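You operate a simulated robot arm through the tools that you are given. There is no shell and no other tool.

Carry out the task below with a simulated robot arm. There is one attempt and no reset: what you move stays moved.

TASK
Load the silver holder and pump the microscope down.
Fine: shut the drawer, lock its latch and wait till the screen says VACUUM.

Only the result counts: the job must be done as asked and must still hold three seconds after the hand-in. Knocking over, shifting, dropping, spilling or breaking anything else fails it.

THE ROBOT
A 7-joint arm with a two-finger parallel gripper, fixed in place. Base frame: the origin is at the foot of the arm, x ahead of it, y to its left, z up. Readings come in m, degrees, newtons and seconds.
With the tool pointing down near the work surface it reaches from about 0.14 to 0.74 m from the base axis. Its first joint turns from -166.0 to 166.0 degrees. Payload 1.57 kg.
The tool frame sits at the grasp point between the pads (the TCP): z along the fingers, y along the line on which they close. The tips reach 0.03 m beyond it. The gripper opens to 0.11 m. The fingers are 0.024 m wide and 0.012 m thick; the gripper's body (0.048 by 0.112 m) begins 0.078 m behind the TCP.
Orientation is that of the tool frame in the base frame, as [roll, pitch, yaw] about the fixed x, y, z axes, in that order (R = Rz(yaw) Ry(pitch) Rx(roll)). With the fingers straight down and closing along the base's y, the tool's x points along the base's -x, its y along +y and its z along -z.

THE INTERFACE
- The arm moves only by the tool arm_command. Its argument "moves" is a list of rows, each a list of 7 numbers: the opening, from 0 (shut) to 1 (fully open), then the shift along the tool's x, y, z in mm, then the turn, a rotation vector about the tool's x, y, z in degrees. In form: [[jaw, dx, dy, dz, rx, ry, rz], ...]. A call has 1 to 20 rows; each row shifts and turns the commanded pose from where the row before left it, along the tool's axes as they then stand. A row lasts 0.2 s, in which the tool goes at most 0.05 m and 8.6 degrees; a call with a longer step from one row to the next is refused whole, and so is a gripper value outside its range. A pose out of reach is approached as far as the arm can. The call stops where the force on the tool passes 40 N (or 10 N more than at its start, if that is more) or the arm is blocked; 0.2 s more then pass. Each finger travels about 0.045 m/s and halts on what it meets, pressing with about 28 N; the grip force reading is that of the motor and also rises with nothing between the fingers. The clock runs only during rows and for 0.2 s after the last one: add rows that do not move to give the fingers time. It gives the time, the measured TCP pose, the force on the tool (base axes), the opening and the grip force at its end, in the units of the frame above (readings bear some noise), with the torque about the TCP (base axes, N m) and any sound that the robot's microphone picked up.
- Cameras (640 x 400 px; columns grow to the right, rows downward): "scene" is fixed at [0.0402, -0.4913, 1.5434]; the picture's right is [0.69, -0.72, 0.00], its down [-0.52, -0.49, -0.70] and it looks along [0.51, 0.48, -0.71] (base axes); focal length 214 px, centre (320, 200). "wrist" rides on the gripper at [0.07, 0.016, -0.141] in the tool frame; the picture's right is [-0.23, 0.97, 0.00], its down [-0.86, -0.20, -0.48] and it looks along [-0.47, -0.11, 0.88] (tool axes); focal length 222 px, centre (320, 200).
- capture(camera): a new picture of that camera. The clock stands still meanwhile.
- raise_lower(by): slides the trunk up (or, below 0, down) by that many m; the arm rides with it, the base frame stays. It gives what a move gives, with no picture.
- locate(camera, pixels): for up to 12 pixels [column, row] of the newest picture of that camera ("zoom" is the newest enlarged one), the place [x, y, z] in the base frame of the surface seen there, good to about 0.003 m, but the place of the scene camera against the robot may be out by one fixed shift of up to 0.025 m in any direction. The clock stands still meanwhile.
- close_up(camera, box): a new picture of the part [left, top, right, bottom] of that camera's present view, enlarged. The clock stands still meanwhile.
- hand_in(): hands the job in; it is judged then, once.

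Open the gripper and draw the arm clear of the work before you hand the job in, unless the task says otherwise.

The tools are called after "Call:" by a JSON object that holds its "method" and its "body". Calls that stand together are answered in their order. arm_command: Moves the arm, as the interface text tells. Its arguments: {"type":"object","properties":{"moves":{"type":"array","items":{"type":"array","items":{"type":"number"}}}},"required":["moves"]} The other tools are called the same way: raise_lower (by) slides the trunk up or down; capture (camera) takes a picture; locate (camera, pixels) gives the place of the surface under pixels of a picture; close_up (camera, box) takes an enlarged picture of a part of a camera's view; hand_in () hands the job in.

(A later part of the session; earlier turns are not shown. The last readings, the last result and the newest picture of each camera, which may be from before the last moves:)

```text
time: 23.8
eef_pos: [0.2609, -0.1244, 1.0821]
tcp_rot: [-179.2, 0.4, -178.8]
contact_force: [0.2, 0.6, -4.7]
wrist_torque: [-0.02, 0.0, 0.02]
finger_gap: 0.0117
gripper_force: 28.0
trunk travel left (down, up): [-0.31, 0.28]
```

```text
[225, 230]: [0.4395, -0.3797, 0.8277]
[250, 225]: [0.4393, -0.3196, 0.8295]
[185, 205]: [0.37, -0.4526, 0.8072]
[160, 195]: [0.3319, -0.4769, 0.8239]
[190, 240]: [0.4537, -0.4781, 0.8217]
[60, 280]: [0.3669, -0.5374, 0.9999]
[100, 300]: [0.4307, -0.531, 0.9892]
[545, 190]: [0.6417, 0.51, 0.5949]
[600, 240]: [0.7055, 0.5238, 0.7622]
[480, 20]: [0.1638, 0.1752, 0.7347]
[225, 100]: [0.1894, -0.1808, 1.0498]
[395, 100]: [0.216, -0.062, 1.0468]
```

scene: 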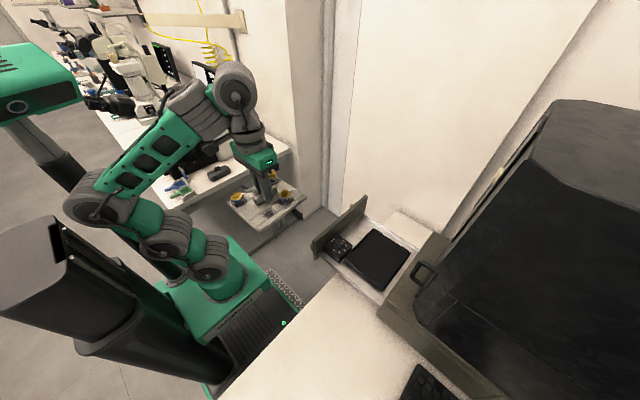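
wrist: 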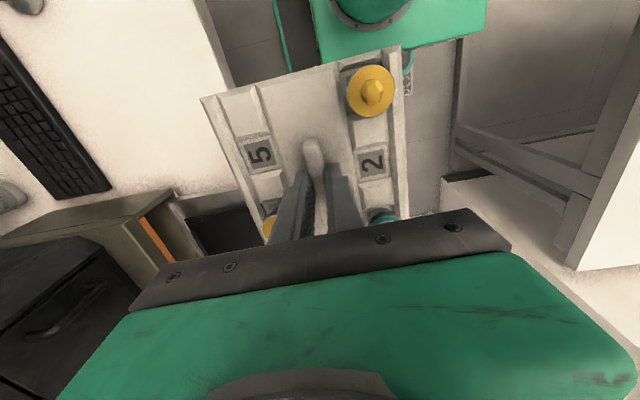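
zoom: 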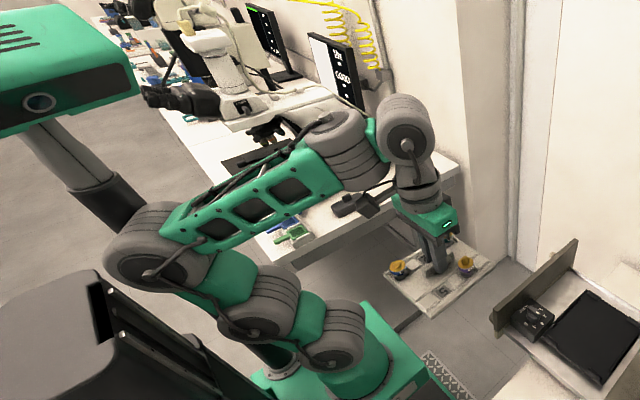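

The wall is at x≈0.81 and the side bench at y>0.5, so (0.41, 0.03) is free. I'll move there and correct the small tilt picked up in the contact.

Call:
{"method": "arm_command", "body": {"moves": [[0, -10, 10, 5, -0.4, 0.2, 1.4], [0, -20, 20, 5, 0, 0, 0], [0, -25, 25, 5, 0, 0, 0], [0, -25, 25, 5, 0, 0, 0], [0, -25, 25, 0, 0, 0, 0], [0, -25, 25, 0, 0, 0, 0], [0, -15, 20, 0, 0, 0, 0], [0, -5, 5, 0, 0, 0, 0], [0, 0, 0, 0, 0, 0, 0]]}}

Call:
{"method": "capture", "body": {"camera": "wrist"}}

Call:
{"method": "close_up", "body": {"camera": "wrist", "box": [0, 80, 260, 300]}}

Call:
{"method": "capture", "body": {"camera": "scene"}}

```text
time: 25.8
eef_pos: [0.4125, 0.0302, 1.0633]
tcp_rot: [-179.7, 0.3, 179.7]
contact_force: [0.5, 0.2, -2.4]
wrist_torque: [-0.02, 0.03, -0.02]
finger_gap: 0.0114
gripper_force: 27.6
trunk travel left (down, up): [-0.31, 0.28]
```

```text
taken
```

wrist: 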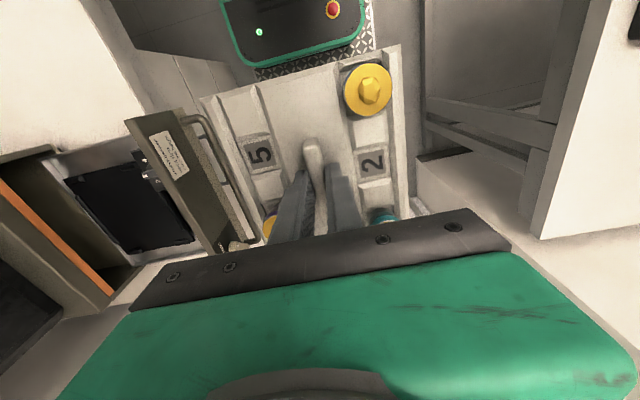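

```text
1.82 times, centred on (130, 190) of wrist
```

zoom: 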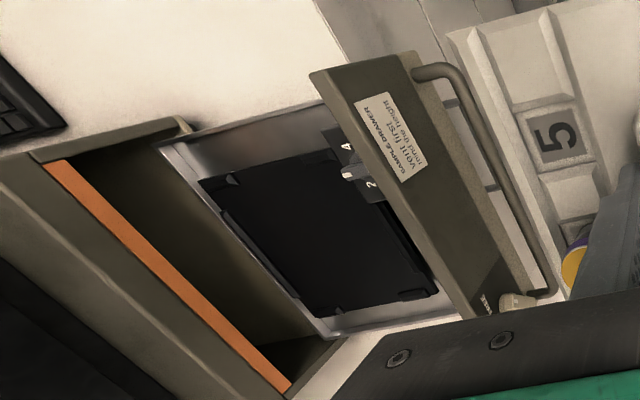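

```text
taken
```

scene: 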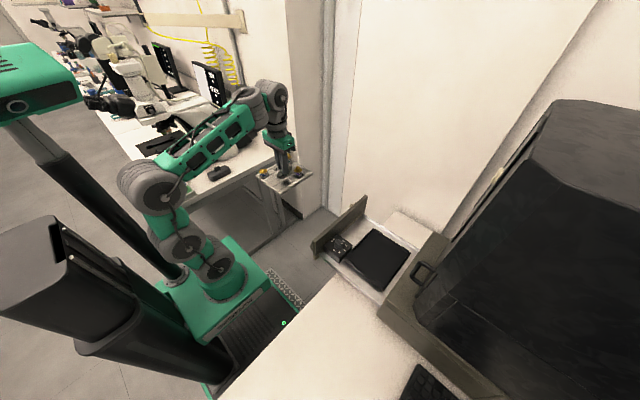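

There is a label on the drawer front ("SAMPLE DRAWER … vent first … mind the height") and a knob at the bottom near (235,245). I'll zoom in on both.

Call:
{"method": "close_up", "body": {"camera": "wrist", "box": [130, 100, 220, 190]}}

Call:
{"method": "close_up", "body": {"camera": "wrist", "box": [190, 210, 270, 260]}}

Call:
{"method": "close_up", "body": {"camera": "wrist", "box": [40, 130, 220, 280]}}

```text
4.44 times, centred on (175, 145) of wrist
```

zoom: 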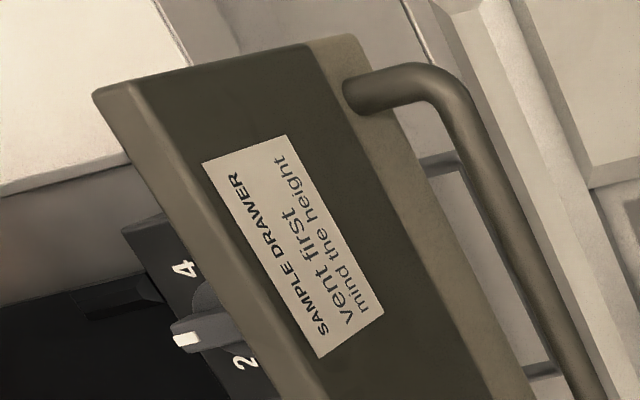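

```text
8.00 times, centred on (230, 235) of wrist
```

zoom: 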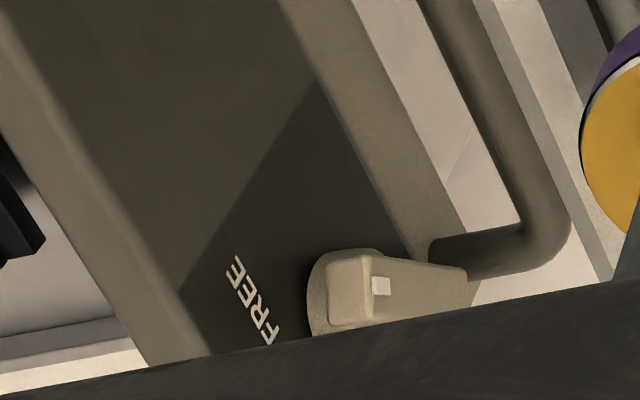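

```text
2.67 times, centred on (130, 205) of wrist
```

zoom: 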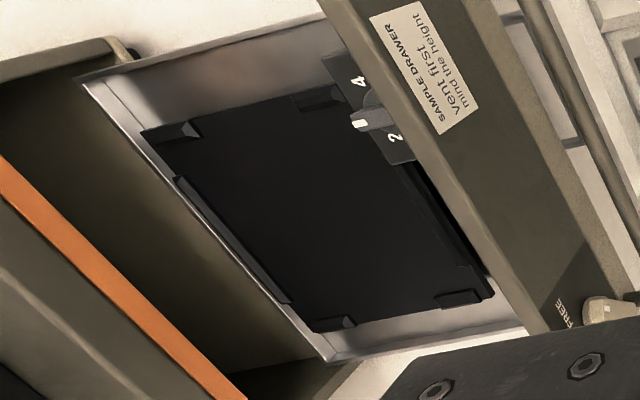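

The latch is a turn-knob at the far end of the drawer front, now pointing at FREE; the sign says "mind the height". First I'll map the stage's lugs and rails precisely from this zoom.

Call:
{"method": "locate", "body": {"camera": "zoom", "pixels": [[172, 134], [195, 140], [322, 96], [312, 106], [462, 297], [455, 303], [332, 323], [325, 330], [235, 240], [250, 240], [450, 215], [320, 215]]}}

Call:
{"method": "locate", "body": {"camera": "wrist", "pixels": [[66, 178], [138, 150], [194, 240], [122, 253], [130, 120], [178, 110], [215, 250], [235, 245], [192, 118], [250, 235], [20, 190], [110, 290]]}}

```text
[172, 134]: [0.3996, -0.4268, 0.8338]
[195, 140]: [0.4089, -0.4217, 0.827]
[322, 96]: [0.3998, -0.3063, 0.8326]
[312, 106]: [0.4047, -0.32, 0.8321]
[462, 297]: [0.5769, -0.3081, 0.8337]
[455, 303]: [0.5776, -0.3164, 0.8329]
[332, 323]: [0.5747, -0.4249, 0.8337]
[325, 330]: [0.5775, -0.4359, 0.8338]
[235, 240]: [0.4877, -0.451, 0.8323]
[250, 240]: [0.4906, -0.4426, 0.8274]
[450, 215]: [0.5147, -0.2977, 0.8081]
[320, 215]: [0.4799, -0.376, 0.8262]
```

```text
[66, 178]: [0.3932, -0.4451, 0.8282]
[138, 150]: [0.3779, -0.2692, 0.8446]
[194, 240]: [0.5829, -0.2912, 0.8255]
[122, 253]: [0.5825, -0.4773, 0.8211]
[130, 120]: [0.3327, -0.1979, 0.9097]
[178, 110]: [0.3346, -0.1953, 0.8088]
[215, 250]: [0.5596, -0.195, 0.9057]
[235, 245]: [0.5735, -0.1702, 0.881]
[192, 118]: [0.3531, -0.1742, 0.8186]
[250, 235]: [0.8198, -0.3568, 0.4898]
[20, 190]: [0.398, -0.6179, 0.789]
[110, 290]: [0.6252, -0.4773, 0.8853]
```

The stage centre comes out near (0.488,-0.374), plate z≈0.8265. Now I'll measure the held holder's edges relative to the TCP for the offset.

Call:
{"method": "close_up", "body": {"camera": "wrist", "box": [190, 30, 430, 220]}}

Call:
{"method": "locate", "body": {"camera": "wrist", "pixels": [[203, 100], [300, 74], [395, 50], [225, 150], [240, 200], [398, 100], [402, 150], [405, 190], [313, 145], [260, 155], [370, 160], [369, 90]]}}

```text
2.11 times, centred on (310, 125) of wrist
```

zoom: 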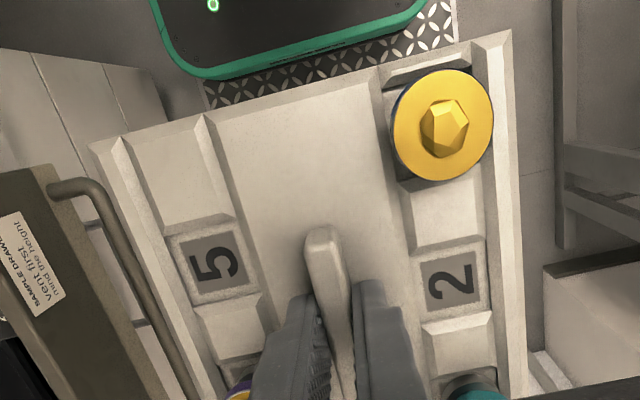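

```text
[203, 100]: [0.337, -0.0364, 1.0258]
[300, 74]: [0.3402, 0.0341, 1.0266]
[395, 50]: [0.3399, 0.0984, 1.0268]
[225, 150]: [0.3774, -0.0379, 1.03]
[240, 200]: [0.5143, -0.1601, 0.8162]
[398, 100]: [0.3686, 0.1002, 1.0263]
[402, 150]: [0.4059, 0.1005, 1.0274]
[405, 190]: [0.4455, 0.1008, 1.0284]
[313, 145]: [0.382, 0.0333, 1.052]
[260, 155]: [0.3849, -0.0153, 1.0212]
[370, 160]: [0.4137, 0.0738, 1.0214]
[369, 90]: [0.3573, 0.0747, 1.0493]
```

The holder's centre lies within about 2 mm of the TCP. I'll zoom in further on the stage's lugs and rails to pin their inner edges.

Call:
{"method": "close_up", "body": {"camera": "wrist", "box": [60, 135, 150, 200]}}

Call:
{"method": "locate", "body": {"camera": "zoom", "pixels": [[45, 310], [180, 290], [100, 285], [150, 300], [450, 175], [520, 150], [480, 190], [230, 395], [205, 395], [300, 300]]}}

Call:
{"method": "close_up", "body": {"camera": "wrist", "box": [110, 190, 210, 262]}}

```text
6.15 times, centred on (105, 168) of wrist
```

zoom: 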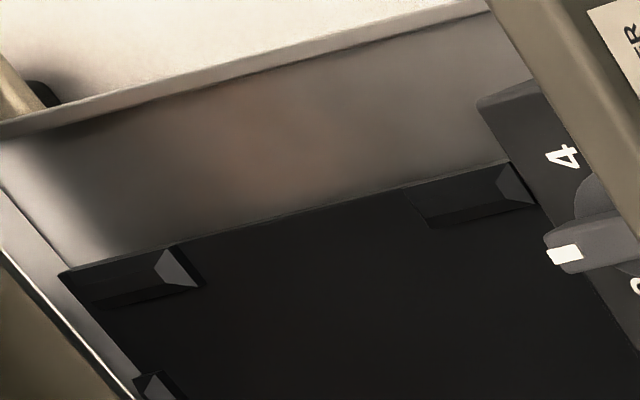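

```text
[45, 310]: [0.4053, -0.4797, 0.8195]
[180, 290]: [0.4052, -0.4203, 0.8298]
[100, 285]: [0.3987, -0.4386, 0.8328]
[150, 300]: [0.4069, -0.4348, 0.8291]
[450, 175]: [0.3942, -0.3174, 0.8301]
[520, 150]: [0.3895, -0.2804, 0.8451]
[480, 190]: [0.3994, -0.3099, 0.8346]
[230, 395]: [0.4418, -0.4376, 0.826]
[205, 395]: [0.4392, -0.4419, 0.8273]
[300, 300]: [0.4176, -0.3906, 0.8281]
```

```text
5.56 times, centred on (160, 226) of wrist
```

zoom: 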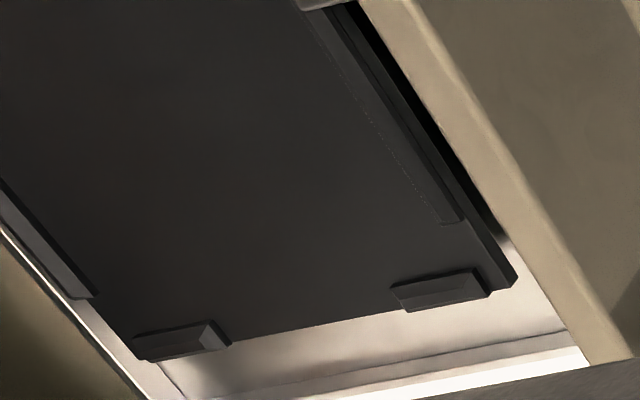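

I'll locate the +y rail, high-x lugs and plate corners in this zoom.

Call:
{"method": "locate", "body": {"camera": "zoom", "pixels": [[405, 145], [425, 160], [440, 185], [512, 283], [145, 355], [440, 275], [435, 290], [180, 330], [185, 345], [40, 255], [60, 265], [415, 100]]}}

```text
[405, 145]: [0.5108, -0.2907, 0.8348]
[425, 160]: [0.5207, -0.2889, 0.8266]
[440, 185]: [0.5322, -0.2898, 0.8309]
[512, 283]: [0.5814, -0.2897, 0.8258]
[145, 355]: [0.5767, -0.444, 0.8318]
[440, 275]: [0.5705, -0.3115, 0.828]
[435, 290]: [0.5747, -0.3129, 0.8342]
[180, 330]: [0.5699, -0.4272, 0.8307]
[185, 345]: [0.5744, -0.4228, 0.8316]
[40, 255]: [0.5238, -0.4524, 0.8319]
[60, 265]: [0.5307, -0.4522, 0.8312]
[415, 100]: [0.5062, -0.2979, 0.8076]
```

The stage centre is about (0.487,-0.372). I'll carry the holder over it at z≈1.06 (holder bottom ≈1.01, above the drawer front top at 0.91).

Call:
{"method": "arm_command", "body": {"moves": [[0, -3, -15, 0, 0, 0, 0], [0, -6, -28, 0, 0, 0, 0], [0, -6, -32, 0, 0, 0, 0], [0, -6, -32, 0, 0, 0, 0], [0, -6, -32, 0, 0, 0, 0], [0, -6, -32, 0, 0, 0, 0], [0, -6, -32, 0, 0, 0, 0], [0, -6, -32, 0, 0, 0, 0], [0, -6, -32, 0, 0, 0, 0], [0, -6, -32, 0, 0, 0, 0], [0, -6, -32, 0, 0, 0, 0], [0, -6, -32, 0, 0, 0, 0], [0, -3.5, -25, 0, 0, 0, 0], [0, 0, -15, 0, 0, 0, 0], [0, 0, 0, 0, 0, 0, 0]]}}

Call:
{"method": "capture", "body": {"camera": "wrist"}}

Call:
{"method": "capture", "body": {"camera": "scene"}}

```text
time: 29.0
eef_pos: [0.4833, -0.3649, 1.063]
tcp_rot: [-179.6, 0.3, 179.8]
contact_force: [0.2, 0.3, -3.1]
wrist_torque: [-0.03, -0.02, 0.02]
finger_gap: 0.0114
gripper_force: 27.7
out of reach, approached as far as the arm can: row 14
trunk travel left (down, up): [-0.31, 0.28]
```

```text
taken
```

wrist: 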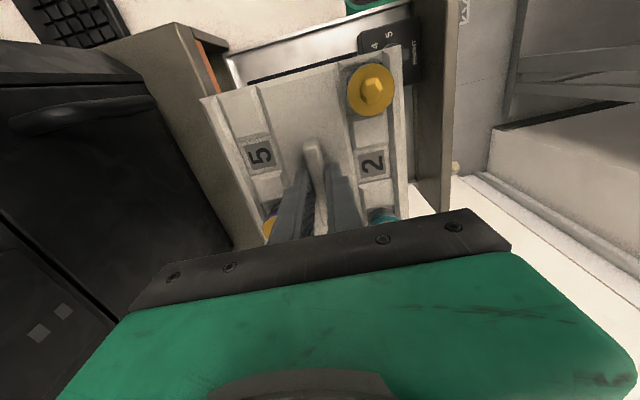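

```text
taken
```

scene: 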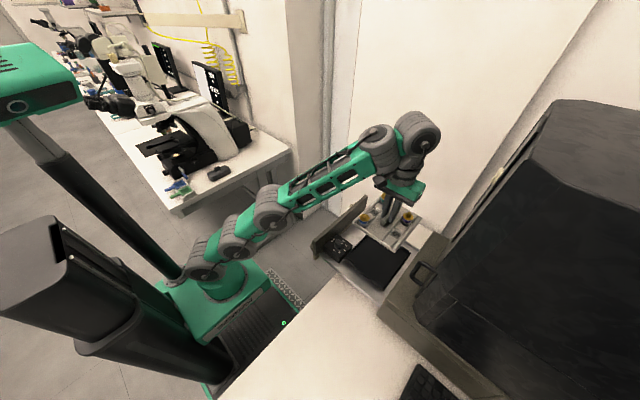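

The arm was near its reach limit at this height; lower down it has more reach. I'll descend 0.1 m and re-read the pose.

Call:
{"method": "arm_command", "body": {"moves": [[0, 0, 0, 15, 0, 0, 0], [0, 0, 0, 25, 0, 0, 0], [0, 0, 0, 25, 0, 0, 0], [0, 0, 0, 20, 0, 0, 0], [0, 0, 0, 15, 0, 0, 0], [0, 0, 0, 0, 0, 0, 0]]}}

Call:
{"method": "capture", "body": {"camera": "wrist"}}

Call:
{"method": "close_up", "body": {"camera": "scene", "box": [310, 150, 450, 310]}}

```text
time: 30.4
eef_pos: [0.4816, -0.3655, 0.9631]
tcp_rot: [-179.6, 0.3, 179.7]
contact_force: [-0.4, -0.1, -2.5]
wrist_torque: [0.04, 0.03, 0.02]
finger_gap: 0.0119
gripper_force: 28.3
trunk travel left (down, up): [-0.31, 0.28]
```

```text
taken
```

wrist: 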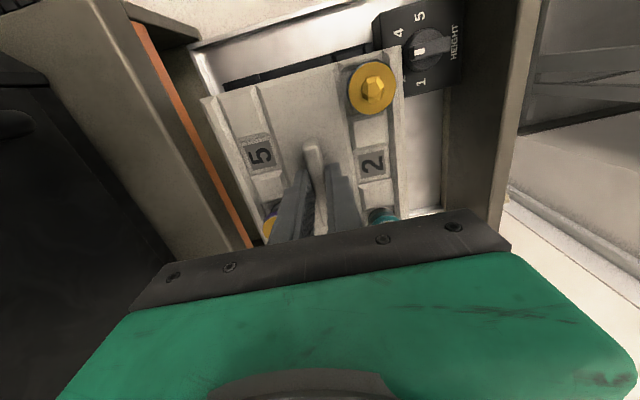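

```text
2.50 times, centred on (380, 230) of scene
```

zoom: 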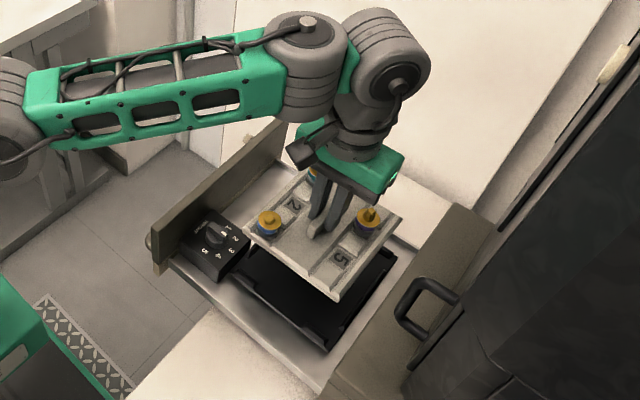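

Over the stage now. I'll correct by +3.4 mm x, -7.8 mm y and descend to z≈0.895 (holder bottom ≈1 cm above the lugs).

Call:
{"method": "arm_command", "body": {"moves": [[0, -3.4, -7.8, 0, 0, 0, 0], [0, 0, 0, 20, 0, 0, 0], [0, 0, 0, 20, 0, 0, 0], [0, 0, 0, 18, 0, 0, 0], [0, 0, 0, 10, 0, 0, 0], [0, 0, 0, 0, 0, 0, 0]]}}

Call:
{"method": "capture", "body": {"camera": "wrist"}}

Call:
{"method": "close_up", "body": {"camera": "wrist", "box": [170, 20, 450, 240]}}

Call:
{"method": "close_up", "body": {"camera": "scene", "box": [310, 190, 450, 310]}}

```text
time: 31.8
eef_pos: [0.4865, -0.3742, 0.8952]
tcp_rot: [-179.6, 0.3, 179.8]
contact_force: [0.7, -0.7, -2.9]
wrist_torque: [-0.01, 0.02, 0.0]
finger_gap: 0.0116
gripper_force: 27.6
trunk travel left (down, up): [-0.31, 0.28]
```

```text
taken
```

wrist: 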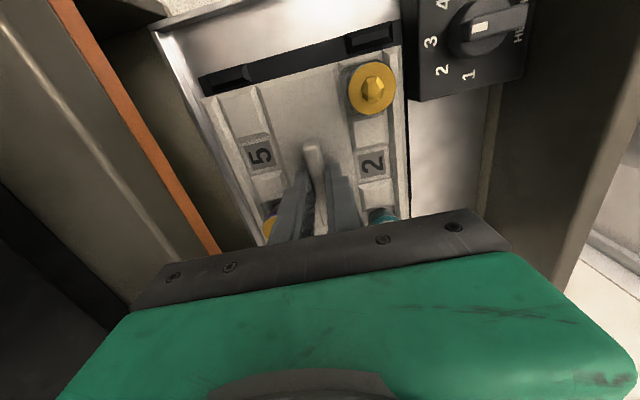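

```text
1.82 times, centred on (310, 130) of wrist
```

zoom: 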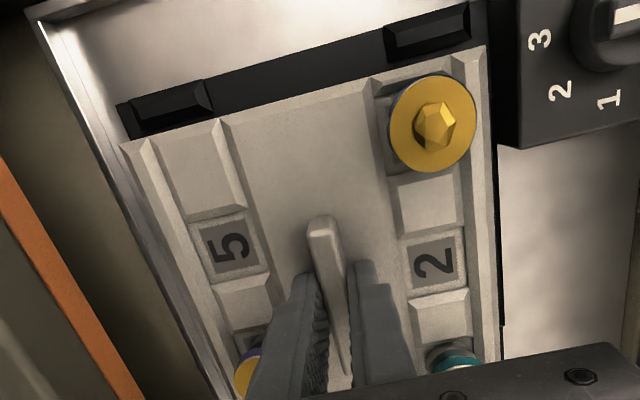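

```text
3.33 times, centred on (380, 250) of scene
```

zoom: 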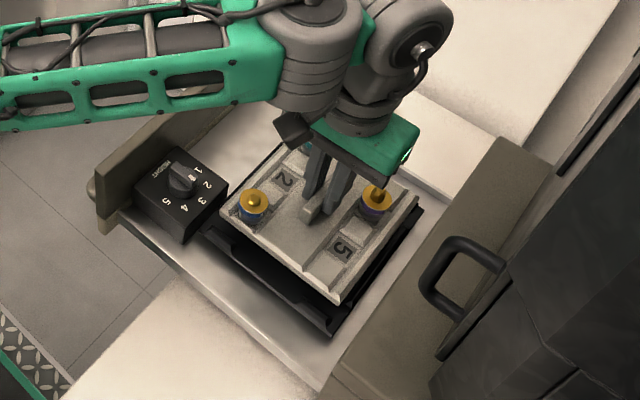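

I can see the two low-x lugs next to the holder's near edge. I'll locate lugs and holder edges together to check the relative offset.

Call:
{"method": "locate", "body": {"camera": "zoom", "pixels": [[125, 150], [300, 100], [480, 52], [495, 200], [500, 320], [118, 105], [170, 105], [205, 105], [400, 38], [470, 22], [485, 12], [160, 118]]}}

Call:
{"method": "close_up", "body": {"camera": "wrist", "box": [190, 20, 290, 120]}}

```text
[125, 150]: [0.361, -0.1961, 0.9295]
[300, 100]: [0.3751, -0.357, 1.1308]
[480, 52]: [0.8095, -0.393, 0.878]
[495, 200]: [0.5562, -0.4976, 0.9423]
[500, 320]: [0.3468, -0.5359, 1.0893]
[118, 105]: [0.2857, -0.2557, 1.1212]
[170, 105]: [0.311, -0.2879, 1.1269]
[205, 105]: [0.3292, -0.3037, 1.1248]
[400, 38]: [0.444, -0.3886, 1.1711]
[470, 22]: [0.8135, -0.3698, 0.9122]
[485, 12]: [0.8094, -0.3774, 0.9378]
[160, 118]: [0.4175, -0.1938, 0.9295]
```

```text
4.00 times, centred on (240, 70) of wrist
```

zoom: 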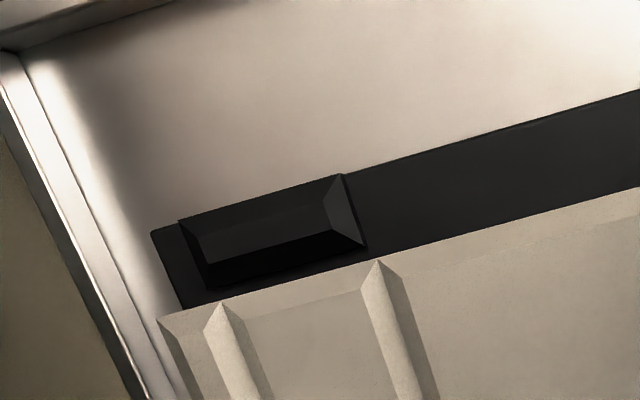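

Those locates used the scene zoom by mistake; I'll repeat with wrist pixels.

Call:
{"method": "locate", "body": {"camera": "zoom", "pixels": [[160, 235], [185, 300], [210, 250], [320, 210], [350, 240], [300, 262], [163, 318], [222, 306], [375, 265], [500, 160], [600, 110], [620, 195]]}}

Call:
{"method": "locate", "body": {"camera": "wrist", "pixels": [[350, 42], [395, 25], [370, 35], [402, 60], [405, 110], [408, 150], [403, 48], [230, 150], [245, 200], [220, 190], [410, 200], [412, 150]]}}

```text
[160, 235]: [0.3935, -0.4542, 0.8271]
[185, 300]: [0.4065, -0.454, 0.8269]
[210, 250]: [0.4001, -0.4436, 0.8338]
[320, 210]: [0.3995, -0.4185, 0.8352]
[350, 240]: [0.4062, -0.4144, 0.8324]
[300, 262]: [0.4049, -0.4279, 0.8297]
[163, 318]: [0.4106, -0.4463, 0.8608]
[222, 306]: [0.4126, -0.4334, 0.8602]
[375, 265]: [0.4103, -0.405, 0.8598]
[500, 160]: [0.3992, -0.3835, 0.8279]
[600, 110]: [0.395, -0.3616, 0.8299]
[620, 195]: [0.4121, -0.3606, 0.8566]
```

```text
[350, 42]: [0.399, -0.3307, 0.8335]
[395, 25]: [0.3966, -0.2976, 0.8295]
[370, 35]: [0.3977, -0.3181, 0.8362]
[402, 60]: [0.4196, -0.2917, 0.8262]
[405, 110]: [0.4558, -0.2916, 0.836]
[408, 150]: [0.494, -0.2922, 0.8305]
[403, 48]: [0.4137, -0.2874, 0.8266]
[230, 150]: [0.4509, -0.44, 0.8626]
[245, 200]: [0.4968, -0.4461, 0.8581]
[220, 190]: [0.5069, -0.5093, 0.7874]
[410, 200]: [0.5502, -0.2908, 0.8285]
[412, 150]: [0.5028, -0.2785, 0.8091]
```

Stage centre is (0.4875,-0.3725); the holder needs -2.5 mm in x and +2 mm in y. I'll correct and descend gently to just above contact.

Call:
{"method": "arm_command", "body": {"moves": [[0, 2.5, 2, 0, 0, 0, 0], [0, 0, 0, 4, 0, 0, 0], [0, 0, 0, 4, 0, 0, 0], [0, 0, 0, 3, 0, 0, 0], [0, 0, 0, 0, 0, 0, 0]]}}

Call:
{"method": "capture", "body": {"camera": "wrist"}}

Call:
{"method": "close_up", "body": {"camera": "wrist", "box": [190, 20, 430, 220]}}

```text
time: 33.0
eef_pos: [0.484, -0.3718, 0.8857]
tcp_rot: [-179.6, 0.4, 179.8]
contact_force: [0.6, -0.2, -3.5]
wrist_torque: [-0.01, -0.03, 0.02]
finger_gap: 0.0116
gripper_force: 28.4
trunk travel left (down, up): [-0.31, 0.28]
```

```text
taken
```

wrist: 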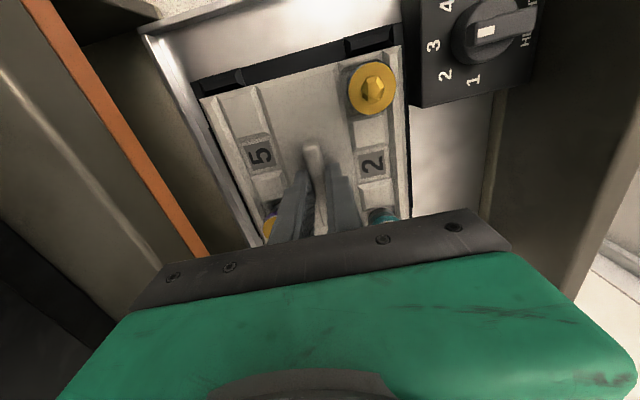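

```text
2.00 times, centred on (310, 120) of wrist
```

zoom: 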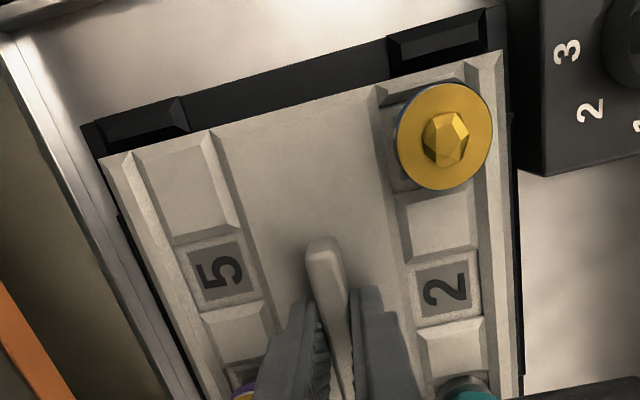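

Symmetric fit between the rails on both sides. Descending the last ~8 mm in small steps.

Call:
{"method": "arm_command", "body": {"moves": [[0, 0, 0, 2, 0, 0, 0], [0, 0, 0, 2, 0, 0, 0], [0, 0, 0, 2, 0, 0, 0], [0, 0, 0, 1, 0, 0, 0], [0, 0, 0, 0, 0, 0, 0]]}}

```text
time: 34.2
eef_pos: [0.4839, -0.3729, 0.8776]
tcp_rot: [-179.6, 0.3, 179.7]
contact_force: [0.1, 0.0, -3.2]
wrist_torque: [-0.05, -0.01, 0.02]
finger_gap: 0.0115
gripper_force: 27.9
trunk travel left (down, up): [-0.31, 0.28]
```

Not touching yet (force still -3.2 N). I'll continue with 1 mm steps.

Call:
{"method": "arm_command", "body": {"moves": [[0, 0, 0, 1, 0, 0, 0], [0, 0, 0, 1, 0, 0, 0], [0, 0, 0, 0, 0, 0, 0]]}}

```text
time: 35.0
eef_pos: [0.4845, -0.3725, 0.8759]
tcp_rot: [-179.6, 0.3, 179.7]
contact_force: [0.5, 0.6, -3.5]
wrist_torque: [0.03, 0.06, 0.0]
finger_gap: 0.0115
gripper_force: 27.8
trunk travel left (down, up): [-0.31, 0.28]
```

Call:
{"method": "arm_command", "body": {"moves": [[0, 0, 0, 1, 0, 0, 0], [0, 0, 0, 1, 0, 0, 0], [0, 0, 0, 0, 0, 0, 0]]}}

Call:
{"method": "close_up", "body": {"camera": "wrist", "box": [190, 20, 430, 220]}}

```text
time: 35.8
eef_pos: [0.4848, -0.3717, 0.8754]
tcp_rot: [-179.4, 0.4, 179.8]
contact_force: [3.4, -1.6, 7.9]
wrist_torque: [0.3, 0.73, 0.01]
finger_gap: 0.0116
gripper_force: 28.0
trunk travel left (down, up): [-0.31, 0.28]
```

```text
2.00 times, centred on (310, 120) of wrist
```

zoom: 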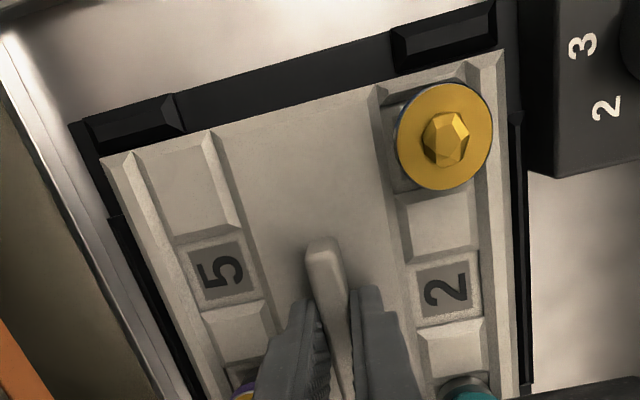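

Contact on the low-x side (+7.9 N, torque 0.73 N m about y). I'll back off 2 mm, shift +1.5 mm in x, and lower again to see whether it seats more evenly.

Call:
{"method": "arm_command", "body": {"moves": [[0, 0, 0, -2, 0, 0, 0], [0, -1.5, -0.5, 0, 0, 0.2, 0], [0, 0, 0, 1, 0, 0, 0], [0, 0, 0, 1, 0, 0, 0], [0, 0, 0, 0, 0, 0, 0]]}}

```text
time: 37.0
eef_pos: [0.4845, -0.3713, 0.876]
tcp_rot: [-179.5, 0.1, 179.8]
contact_force: [-0.4, -0.5, 9.1]
wrist_torque: [0.3, -0.19, 0.17]
finger_gap: 0.0115
gripper_force: 28.0
trunk travel left (down, up): [-0.31, 0.28]
```

Now seated flat: force is evenly upward with hardly any torque. I'll open the jaws to about 33 mm only (clear of the stubs) and check.

Call:
{"method": "arm_command", "body": {"moves": [[0.2, 0, 0, 0, 0, 0, 0], [0.28, 0, 0, 0, 0, 0, 0], [0.28, 0, 0, 0, 0, 0, 0], [0.28, 0, 0, 0, 0, 0, 0]]}}

Call:
{"method": "close_up", "body": {"camera": "wrist", "box": [190, 20, 430, 220]}}

Call:
{"method": "close_up", "body": {"camera": "scene", "box": [310, 190, 450, 310]}}

```text
time: 38.0
eef_pos: [0.4853, -0.3722, 0.8734]
tcp_rot: [-179.6, 0.1, 179.8]
contact_force: [-0.5, -1.1, -0.9]
wrist_torque: [-0.02, 0.0, -0.02]
finger_gap: 0.0307
gripper_force: 0.1
trunk travel left (down, up): [-0.31, 0.28]
```

```text
2.00 times, centred on (310, 120) of wrist
```

zoom: 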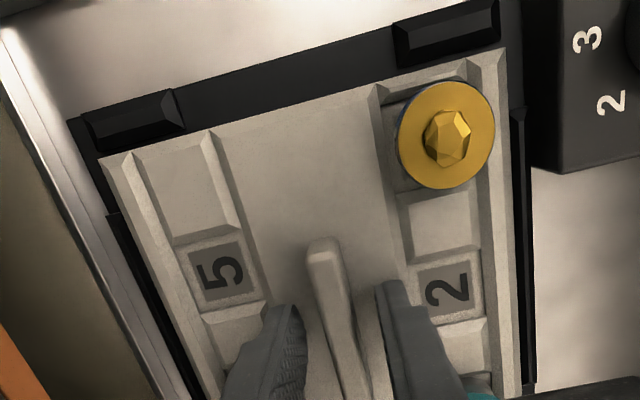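

```text
3.33 times, centred on (380, 250) of scene
```

zoom: 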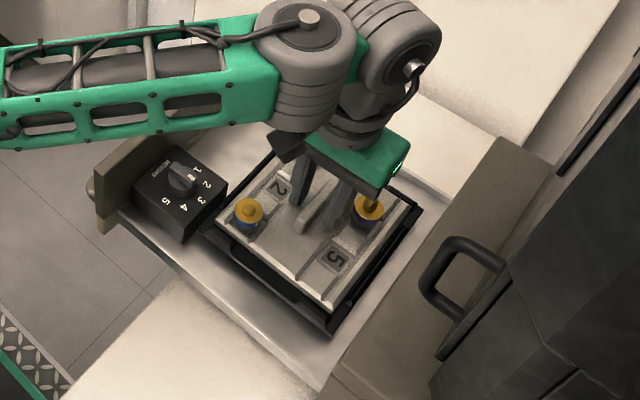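

The holder sits within the stage frame and is released. I'll lift the fingers straight up.

Call:
{"method": "arm_command", "body": {"moves": [[0.28, 0, 0, -5, 0, 0, 0], [0.28, 0, 0, -15, 0, 0, 0], [0.28, 0, 0, -25, 0, 0, 0], [0.28, 0, 0, -30, 0, 0, 0], [0.28, 0, 0, -30, 0, 0, 0], [0.28, 0, 0, 0, 0, 0, 0]]}}

Call:
{"method": "capture", "body": {"camera": "wrist"}}

Call:
{"method": "close_up", "body": {"camera": "scene", "box": [310, 190, 450, 310]}}

```text
time: 39.4
eef_pos: [0.485, -0.3724, 0.979]
tcp_rot: [-179.7, 0.1, 179.8]
contact_force: [-0.4, 0.1, -0.1]
wrist_torque: [-0.02, -0.02, -0.04]
finger_gap: 0.0307
gripper_force: 0.1
trunk travel left (down, up): [-0.31, 0.28]
```

```text
taken
```

wrist: 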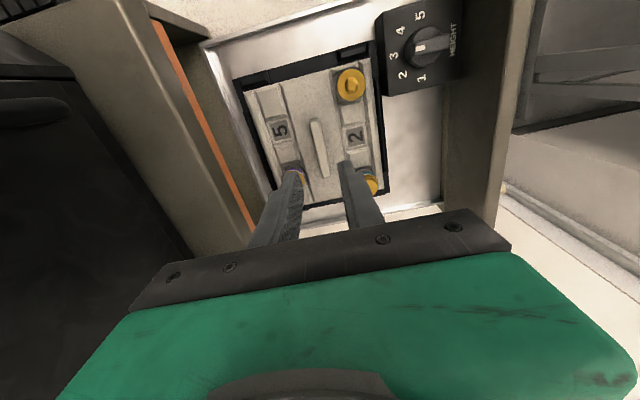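

```text
3.33 times, centred on (380, 250) of scene
```

zoom: 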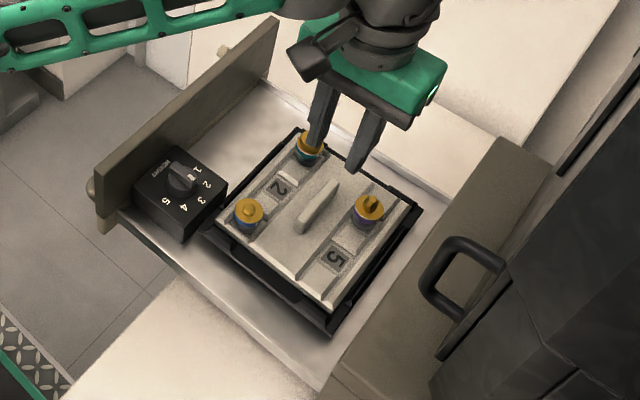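

The holder is loaded. Now I'll read the HEIGHT dial carefully with a zoom from this viewpoint.

Call:
{"method": "close_up", "body": {"camera": "wrist", "box": [370, 0, 470, 100]}}

Call:
{"method": "locate", "body": {"camera": "zoom", "pixels": [[320, 190], [350, 190], [380, 180], [60, 380], [320, 380], [60, 80], [205, 315], [165, 225], [195, 120], [270, 60], [200, 190], [440, 150]]}}

```text
4.00 times, centred on (420, 50) of wrist
```

zoom: 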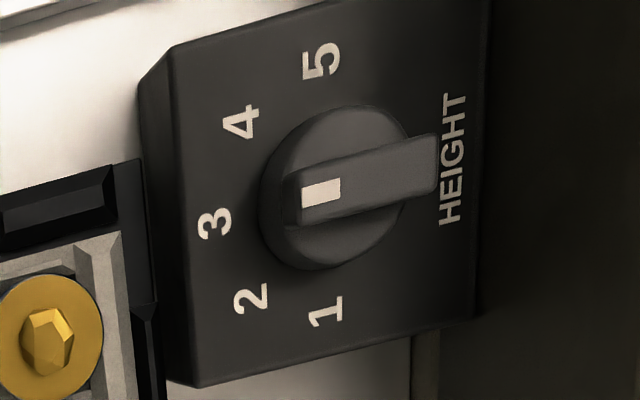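

```text
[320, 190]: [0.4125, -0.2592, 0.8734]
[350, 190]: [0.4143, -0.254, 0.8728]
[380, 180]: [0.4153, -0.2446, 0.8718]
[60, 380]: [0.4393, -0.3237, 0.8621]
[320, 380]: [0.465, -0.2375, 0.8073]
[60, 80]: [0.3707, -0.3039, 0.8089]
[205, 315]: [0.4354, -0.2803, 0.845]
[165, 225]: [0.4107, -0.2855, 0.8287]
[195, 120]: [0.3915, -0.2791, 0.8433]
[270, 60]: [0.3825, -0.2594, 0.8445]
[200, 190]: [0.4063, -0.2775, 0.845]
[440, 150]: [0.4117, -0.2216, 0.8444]
```

The dial points to 3. Next I'll move over to (0.57, 0.05, 1.0) to get a proper view of the drawer front and its latch.

Call:
{"method": "arm_command", "body": {"moves": [[0.28, 0, 15, -20, 0, 0, 0], [0.28, -5, 30, 0, 0, 0, 0], [0.28, -7, 36, 0, 0, 0, 0], [0.28, -7, 38, 0, 0, 0, 0], [0.28, -7, 38, 0, 0, 0, 0], [0.28, -8, 38, 0, 0, 0, 0], [0.28, -8, 38, 0, 0, 0, 0], [0.28, -8, 38, 0, 0, 0, 0], [0.28, -8, 38, 0, 0, 0, 0], [0.28, -8, 38, 0, 0, 0, 0], [0.28, -8, 38, 0, 0, 0, 0], [0.28, -6, 25, 0, 0, 0, 0], [0.28, -5, 12, 0, 0, 0, 0], [0.28, 0, 0, 0, 0, 0, 0]]}}

Call:
{"method": "capture", "body": {"camera": "wrist"}}

Call:
{"method": "close_up", "body": {"camera": "wrist", "box": [60, 120, 240, 270]}}

```text
time: 42.4
eef_pos: [0.5719, 0.0503, 0.9949]
tcp_rot: [-179.7, 0.1, 179.6]
contact_force: [-0.2, -0.1, 0.8]
wrist_torque: [-0.01, -0.02, 0.0]
finger_gap: 0.031
gripper_force: 0.0
trunk travel left (down, up): [-0.31, 0.28]
```

```text
taken
```

wrist: 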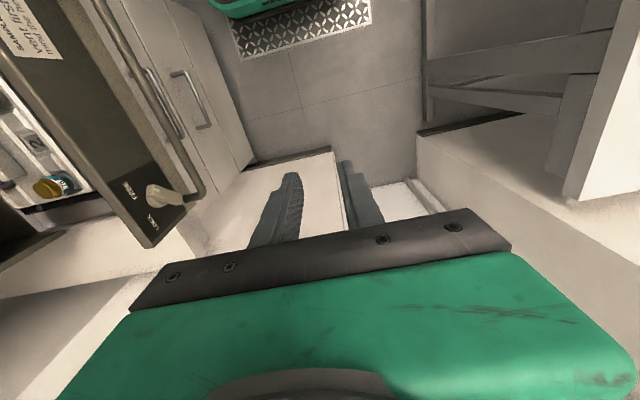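

```text
2.67 times, centred on (150, 195) of wrist
```

zoom: 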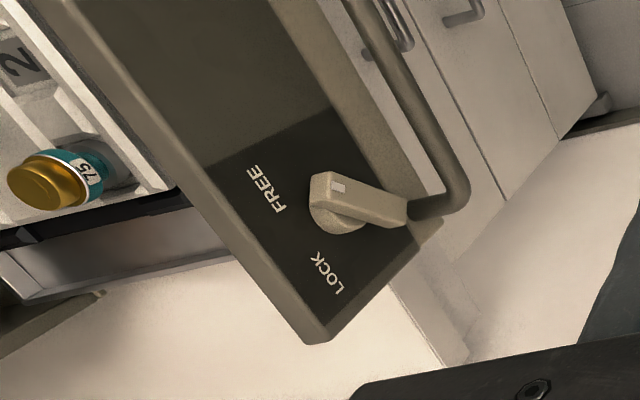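

The latch has FREE and LOCK marks, pointing at FREE now. The teal stub has a number "75" on its side; I'll zoom on both.

Call:
{"method": "close_up", "body": {"camera": "wrist", "box": [20, 150, 100, 220]}}

Call:
{"method": "close_up", "body": {"camera": "wrist", "box": [110, 160, 200, 240]}}

Call:
{"method": "close_up", "body": {"camera": "wrist", "box": [0, 60, 100, 220]}}

```text
5.71 times, centred on (60, 185) of wrist
```

zoom: 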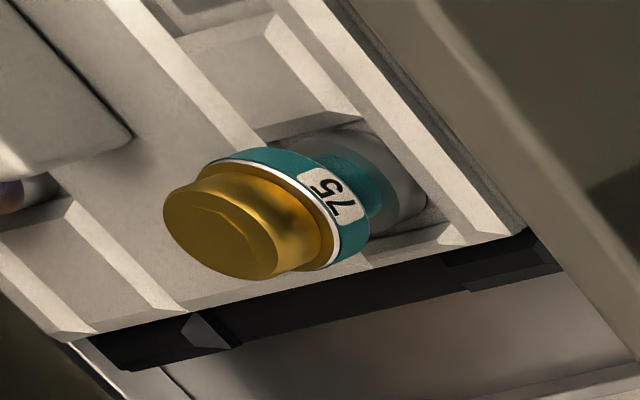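

```text
5.00 times, centred on (155, 200) of wrist
```

zoom: 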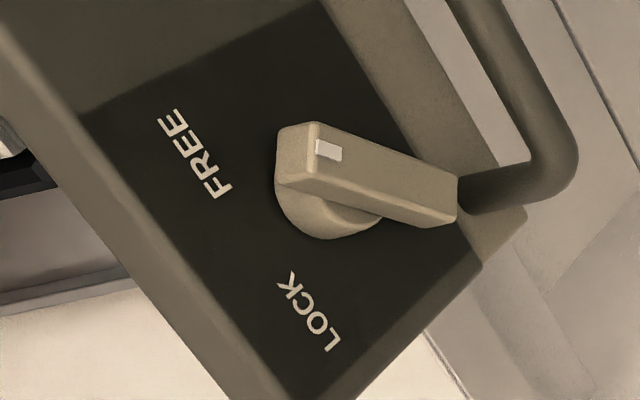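

```text
2.50 times, centred on (50, 140) of wrist
```

zoom: 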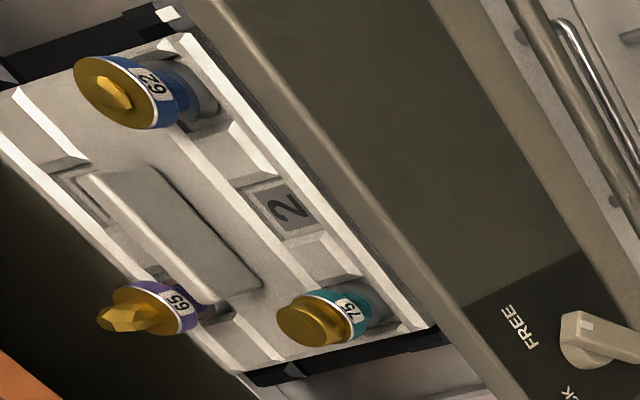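

The stubs are labelled 62, 65 and 75, with a tall crystal on the purple one. To "mind the height" I'll measure the stub tops and the drawer opening's upper lip.

Call:
{"method": "locate", "body": {"camera": "zoom", "pixels": [[103, 322], [125, 315], [100, 85], [120, 95], [285, 318], [310, 325], [110, 180], [15, 370], [30, 385], [60, 395], [400, 250], [520, 325]]}}

Call:
{"method": "locate", "body": {"camera": "wrist", "pixels": [[148, 188], [152, 190], [165, 195], [183, 203], [170, 207], [150, 205], [128, 190], [155, 225], [205, 190], [130, 225], [60, 245], [20, 260]]}}

```text
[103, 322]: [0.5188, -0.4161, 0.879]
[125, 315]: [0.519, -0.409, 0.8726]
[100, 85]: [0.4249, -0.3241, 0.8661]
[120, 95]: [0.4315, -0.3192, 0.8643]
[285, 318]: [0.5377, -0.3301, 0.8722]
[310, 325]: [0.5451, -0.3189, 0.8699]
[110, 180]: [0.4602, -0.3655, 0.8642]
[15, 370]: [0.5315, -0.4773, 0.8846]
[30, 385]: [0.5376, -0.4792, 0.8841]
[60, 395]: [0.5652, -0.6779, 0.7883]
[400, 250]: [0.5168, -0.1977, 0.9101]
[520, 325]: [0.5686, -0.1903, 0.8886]
```

```text
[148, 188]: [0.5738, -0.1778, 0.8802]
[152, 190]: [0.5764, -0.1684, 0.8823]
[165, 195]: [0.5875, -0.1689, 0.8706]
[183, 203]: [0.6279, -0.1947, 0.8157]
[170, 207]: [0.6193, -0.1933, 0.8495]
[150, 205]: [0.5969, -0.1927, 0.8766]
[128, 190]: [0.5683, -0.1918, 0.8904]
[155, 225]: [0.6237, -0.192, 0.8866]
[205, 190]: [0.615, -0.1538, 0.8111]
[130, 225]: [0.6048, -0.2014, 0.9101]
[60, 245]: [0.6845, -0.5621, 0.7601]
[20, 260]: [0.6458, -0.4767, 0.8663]
```

The orange gasket face is at y≈-0.477, z≈0.884, and the purple stub's crystal reaches z≈0.88, so clearance at the lip is critical. I'll turn the wrist (in free space) to look horizontally at the opening; first yaw by -90°, backing off in x.

Call:
{"method": "arm_command", "body": {"moves": [[0.28, 20, 5, 0, 0, 0, -5], [0.28, 20, 5, 0, 0, 0, -7], [0.28, 20, 0, 0, 0, 0, -7], [0.28, 20, 0, 0, 0, 0, -7], [0.28, 0, 0, 0, 0, 0, -7], [0.28, 0, 0, 0, 0, 0, -7], [0.28, 0, 0, 0, 0, 0, -7], [0.28, 0, 0, 0, 0, 0, -7], [0.28, 0, 0, 0, 0, 0, -7], [0.28, 0, 0, 0, 0, 0, -7], [0.28, 0, 0, 0, 0, 0, -7], [0.28, 0, 0, 0, 0, 0, -7], [0.28, 0, 0, 0, 0, 0, -7], [0.28, 0, 0, 0, 0, 0, 0]]}}

Call:
{"method": "capture", "body": {"camera": "scene"}}

```text
time: 45.4
eef_pos: [0.4936, 0.0489, 0.9967]
tcp_rot: [-179.9, -0.4, -91.2]
contact_force: [0.1, 0.4, 0.6]
wrist_torque: [0.03, 0.02, 0.0]
finger_gap: 0.0308
gripper_force: 0.2
trunk travel left (down, up): [-0.31, 0.28]
```

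```text
taken
```

scene: 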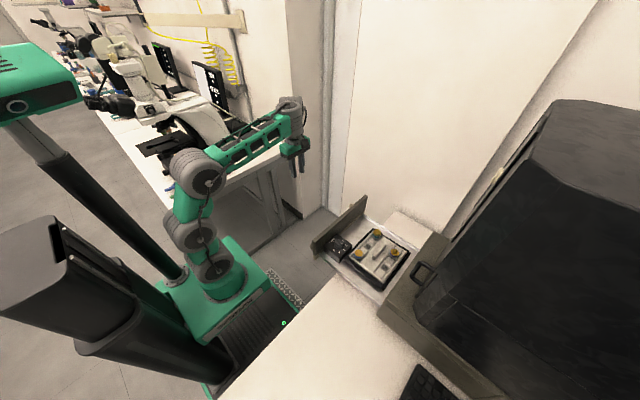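

The yaw worked without trouble. Now I'll pitch the fingers forward toward -y so the camera rides on top, looking at the drawer.

Call:
{"method": "arm_command", "body": {"moves": [[0.28, 0, 0, 0, 0, 5, 0], [0.28, 0, 0, 0, 0, 6, 0], [0.28, 0, 0, 0, 0, 6, 0], [0.28, 0, 0, 0, 0, 6, 0], [0.28, 0, 0, 0, 0, 6, 0], [0.28, 0, 0, 0, 0, 6, 0], [0.28, 0, 0, 0, 0, 6, 0], [0.28, 0, 0, 0, 0, 6, 0], [0.28, 0, 0, 0, 0, 6, 0], [0.28, 0, 0, 0, 0, 0, 0]]}}

Call:
{"method": "capture", "body": {"camera": "wrist"}}

Call:
{"method": "capture", "body": {"camera": "scene"}}

```text
time: 46.5
eef_pos: [0.4939, 0.0501, 0.9958]
tcp_rot: [-179.8, -23.1, -91.0]
contact_force: [7.2, -2.0, -15.6]
wrist_torque: [0.41, 0.86, 0.02]
finger_gap: 0.0309
gripper_force: 0.0
out of reach, approached as far as the arm can: row 5
trunk travel left (down, up): [-0.31, 0.28]
stopped in row 5: the force on the tool passed its limit at 47 N (the readings are from after the stop); the commanded pose is now the measured one
```

```text
taken
```

wrist: 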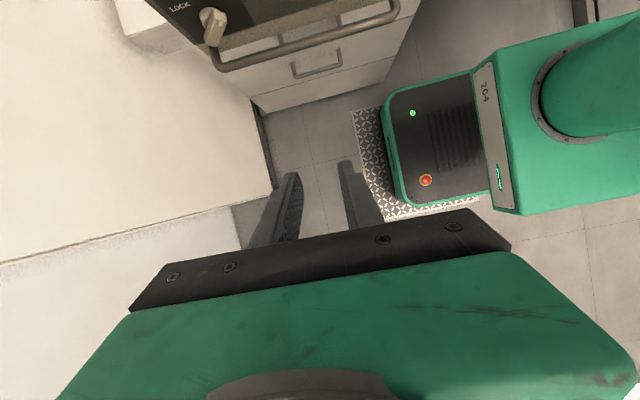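

```text
taken
```

scene: 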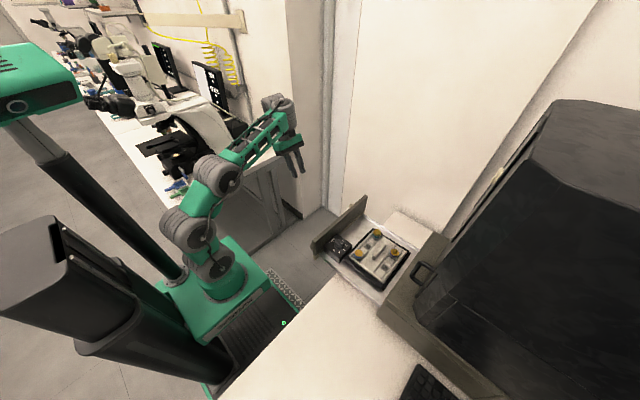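

That tilt ran into the wrist's limit at 23°. I'll tilt back to relieve it.

Call:
{"method": "arm_command", "body": {"moves": [[0.28, 0, 0, 0, 0, -3, 0], [0.28, 0, 0, 0, 0, -5, 0], [0.28, 0, 0, 0, 0, 0, 0]]}}

Call:
{"method": "close_up", "body": {"camera": "scene", "box": [150, 60, 350, 260]}}

```text
time: 47.3
eef_pos: [0.4944, 0.0496, 0.9958]
tcp_rot: [-179.8, -15.1, -91.1]
contact_force: [-0.3, -0.3, -0.4]
wrist_torque: [0.05, 0.03, 0.04]
finger_gap: 0.0306
gripper_force: 0.1
trunk travel left (down, up): [-0.31, 0.28]
```

```text
2.00 times, centred on (250, 160) of scene
```

zoom: 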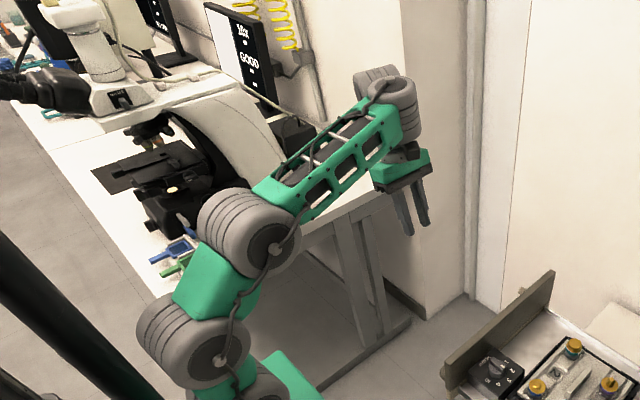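

Free again. The limit seems to be the wrist camera meeting the forearm, so I'll try the opposite arrangement: level the tool and yaw back through 180° to about 90°, with the camera on the far side.

Call:
{"method": "arm_command", "body": {"moves": [[0.28, 0, 0, 0, 0, -5, 0], [0.28, 0, 0, 0, 0, -5, 0], [0.28, 0, 0, 0, 0, -5, 0], [0.28, 0, 0, 0, 0, 0, 8], [0.28, 0, 0, 0, 0, 0, 8], [0.28, 0, 0, 0, 0, 0, 8], [0.28, 0, 0, 0, 0, 0, 8], [0.28, 0, 0, 0, 0, 0, 8], [0.28, 0, 0, 0, 0, 0, 8], [0.28, 0, 0, 0, 0, 0, 8], [0.28, 0, 0, 0, 0, 0, 8], [0.28, 0, 0, 0, 0, 0, 8], [0.28, 0, 0, 0, 0, 0, 8], [0.28, 0, 0, 0, 0, 0, 8], [0.28, 0, 0, 0, 0, 0, 0]]}}

Call:
{"method": "arm_command", "body": {"moves": [[0.28, 0, 0, 0, 0, 0, 6], [0.28, 0, 0, 0, 0, 0, 6], [0.28, 0, 0, 0, 0, 0, 6], [0.28, 0, 0, 0, 0, 0, 6], [0.28, 0, 0, 0, 0, 0, 6], [0.28, 0, 0, 0, 0, 0, 6], [0.28, 0, 0, 0, 0, 0, 6], [0.28, 0, 0, 0, 0, 0, 6], [0.28, 0, 0, 0, 0, 0, 6], [0.28, 0, 0, 0, 0, 0, 6], [0.28, 0, 0, 0, 0, 0, 6], [0.28, 0, 0, 0, 0, 0, 6], [0.28, 0, 0, 0, 0, 0, 6], [0.28, 0, 0, 0, 0, 0, 6], [0.28, 0, 0, 0, 0, 0, 0]]}}

Call:
{"method": "capture", "body": {"camera": "wrist"}}

Call:
{"method": "capture", "body": {"camera": "scene"}}

```text
time: 50.5
eef_pos: [0.4942, 0.0491, 0.996]
tcp_rot: [-179.8, 0.1, -179.1]
contact_force: [1.5, 0.8, 0.4]
wrist_torque: [0.06, -0.01, 0.01]
finger_gap: 0.031
gripper_force: 0.1
trunk travel left (down, up): [-0.31, 0.28]
```

```text
time: 53.7
eef_pos: [0.4944, 0.0498, 0.9967]
tcp_rot: [179.9, 0.2, 96.9]
contact_force: [-0.4, -0.3, 0.4]
wrist_torque: [-0.01, 0.0, -0.01]
finger_gap: 0.0307
gripper_force: 0.1
trunk travel left (down, up): [-0.31, 0.28]
```

```text
taken
```

wrist: 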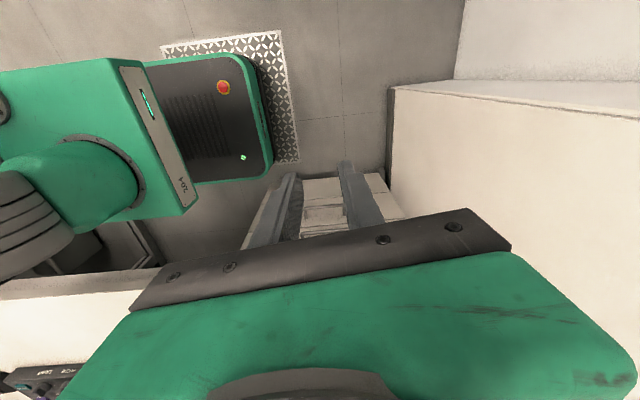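

```text
taken
```

scene: 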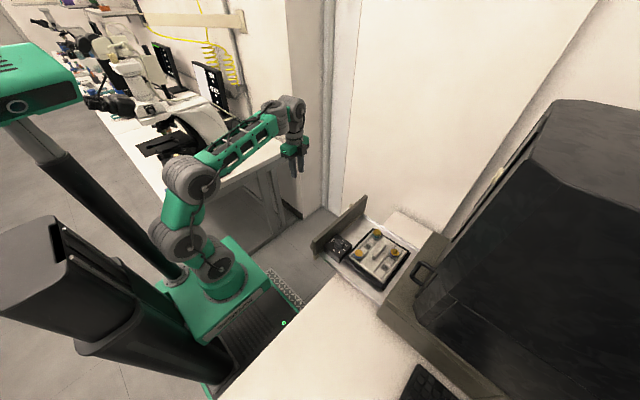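

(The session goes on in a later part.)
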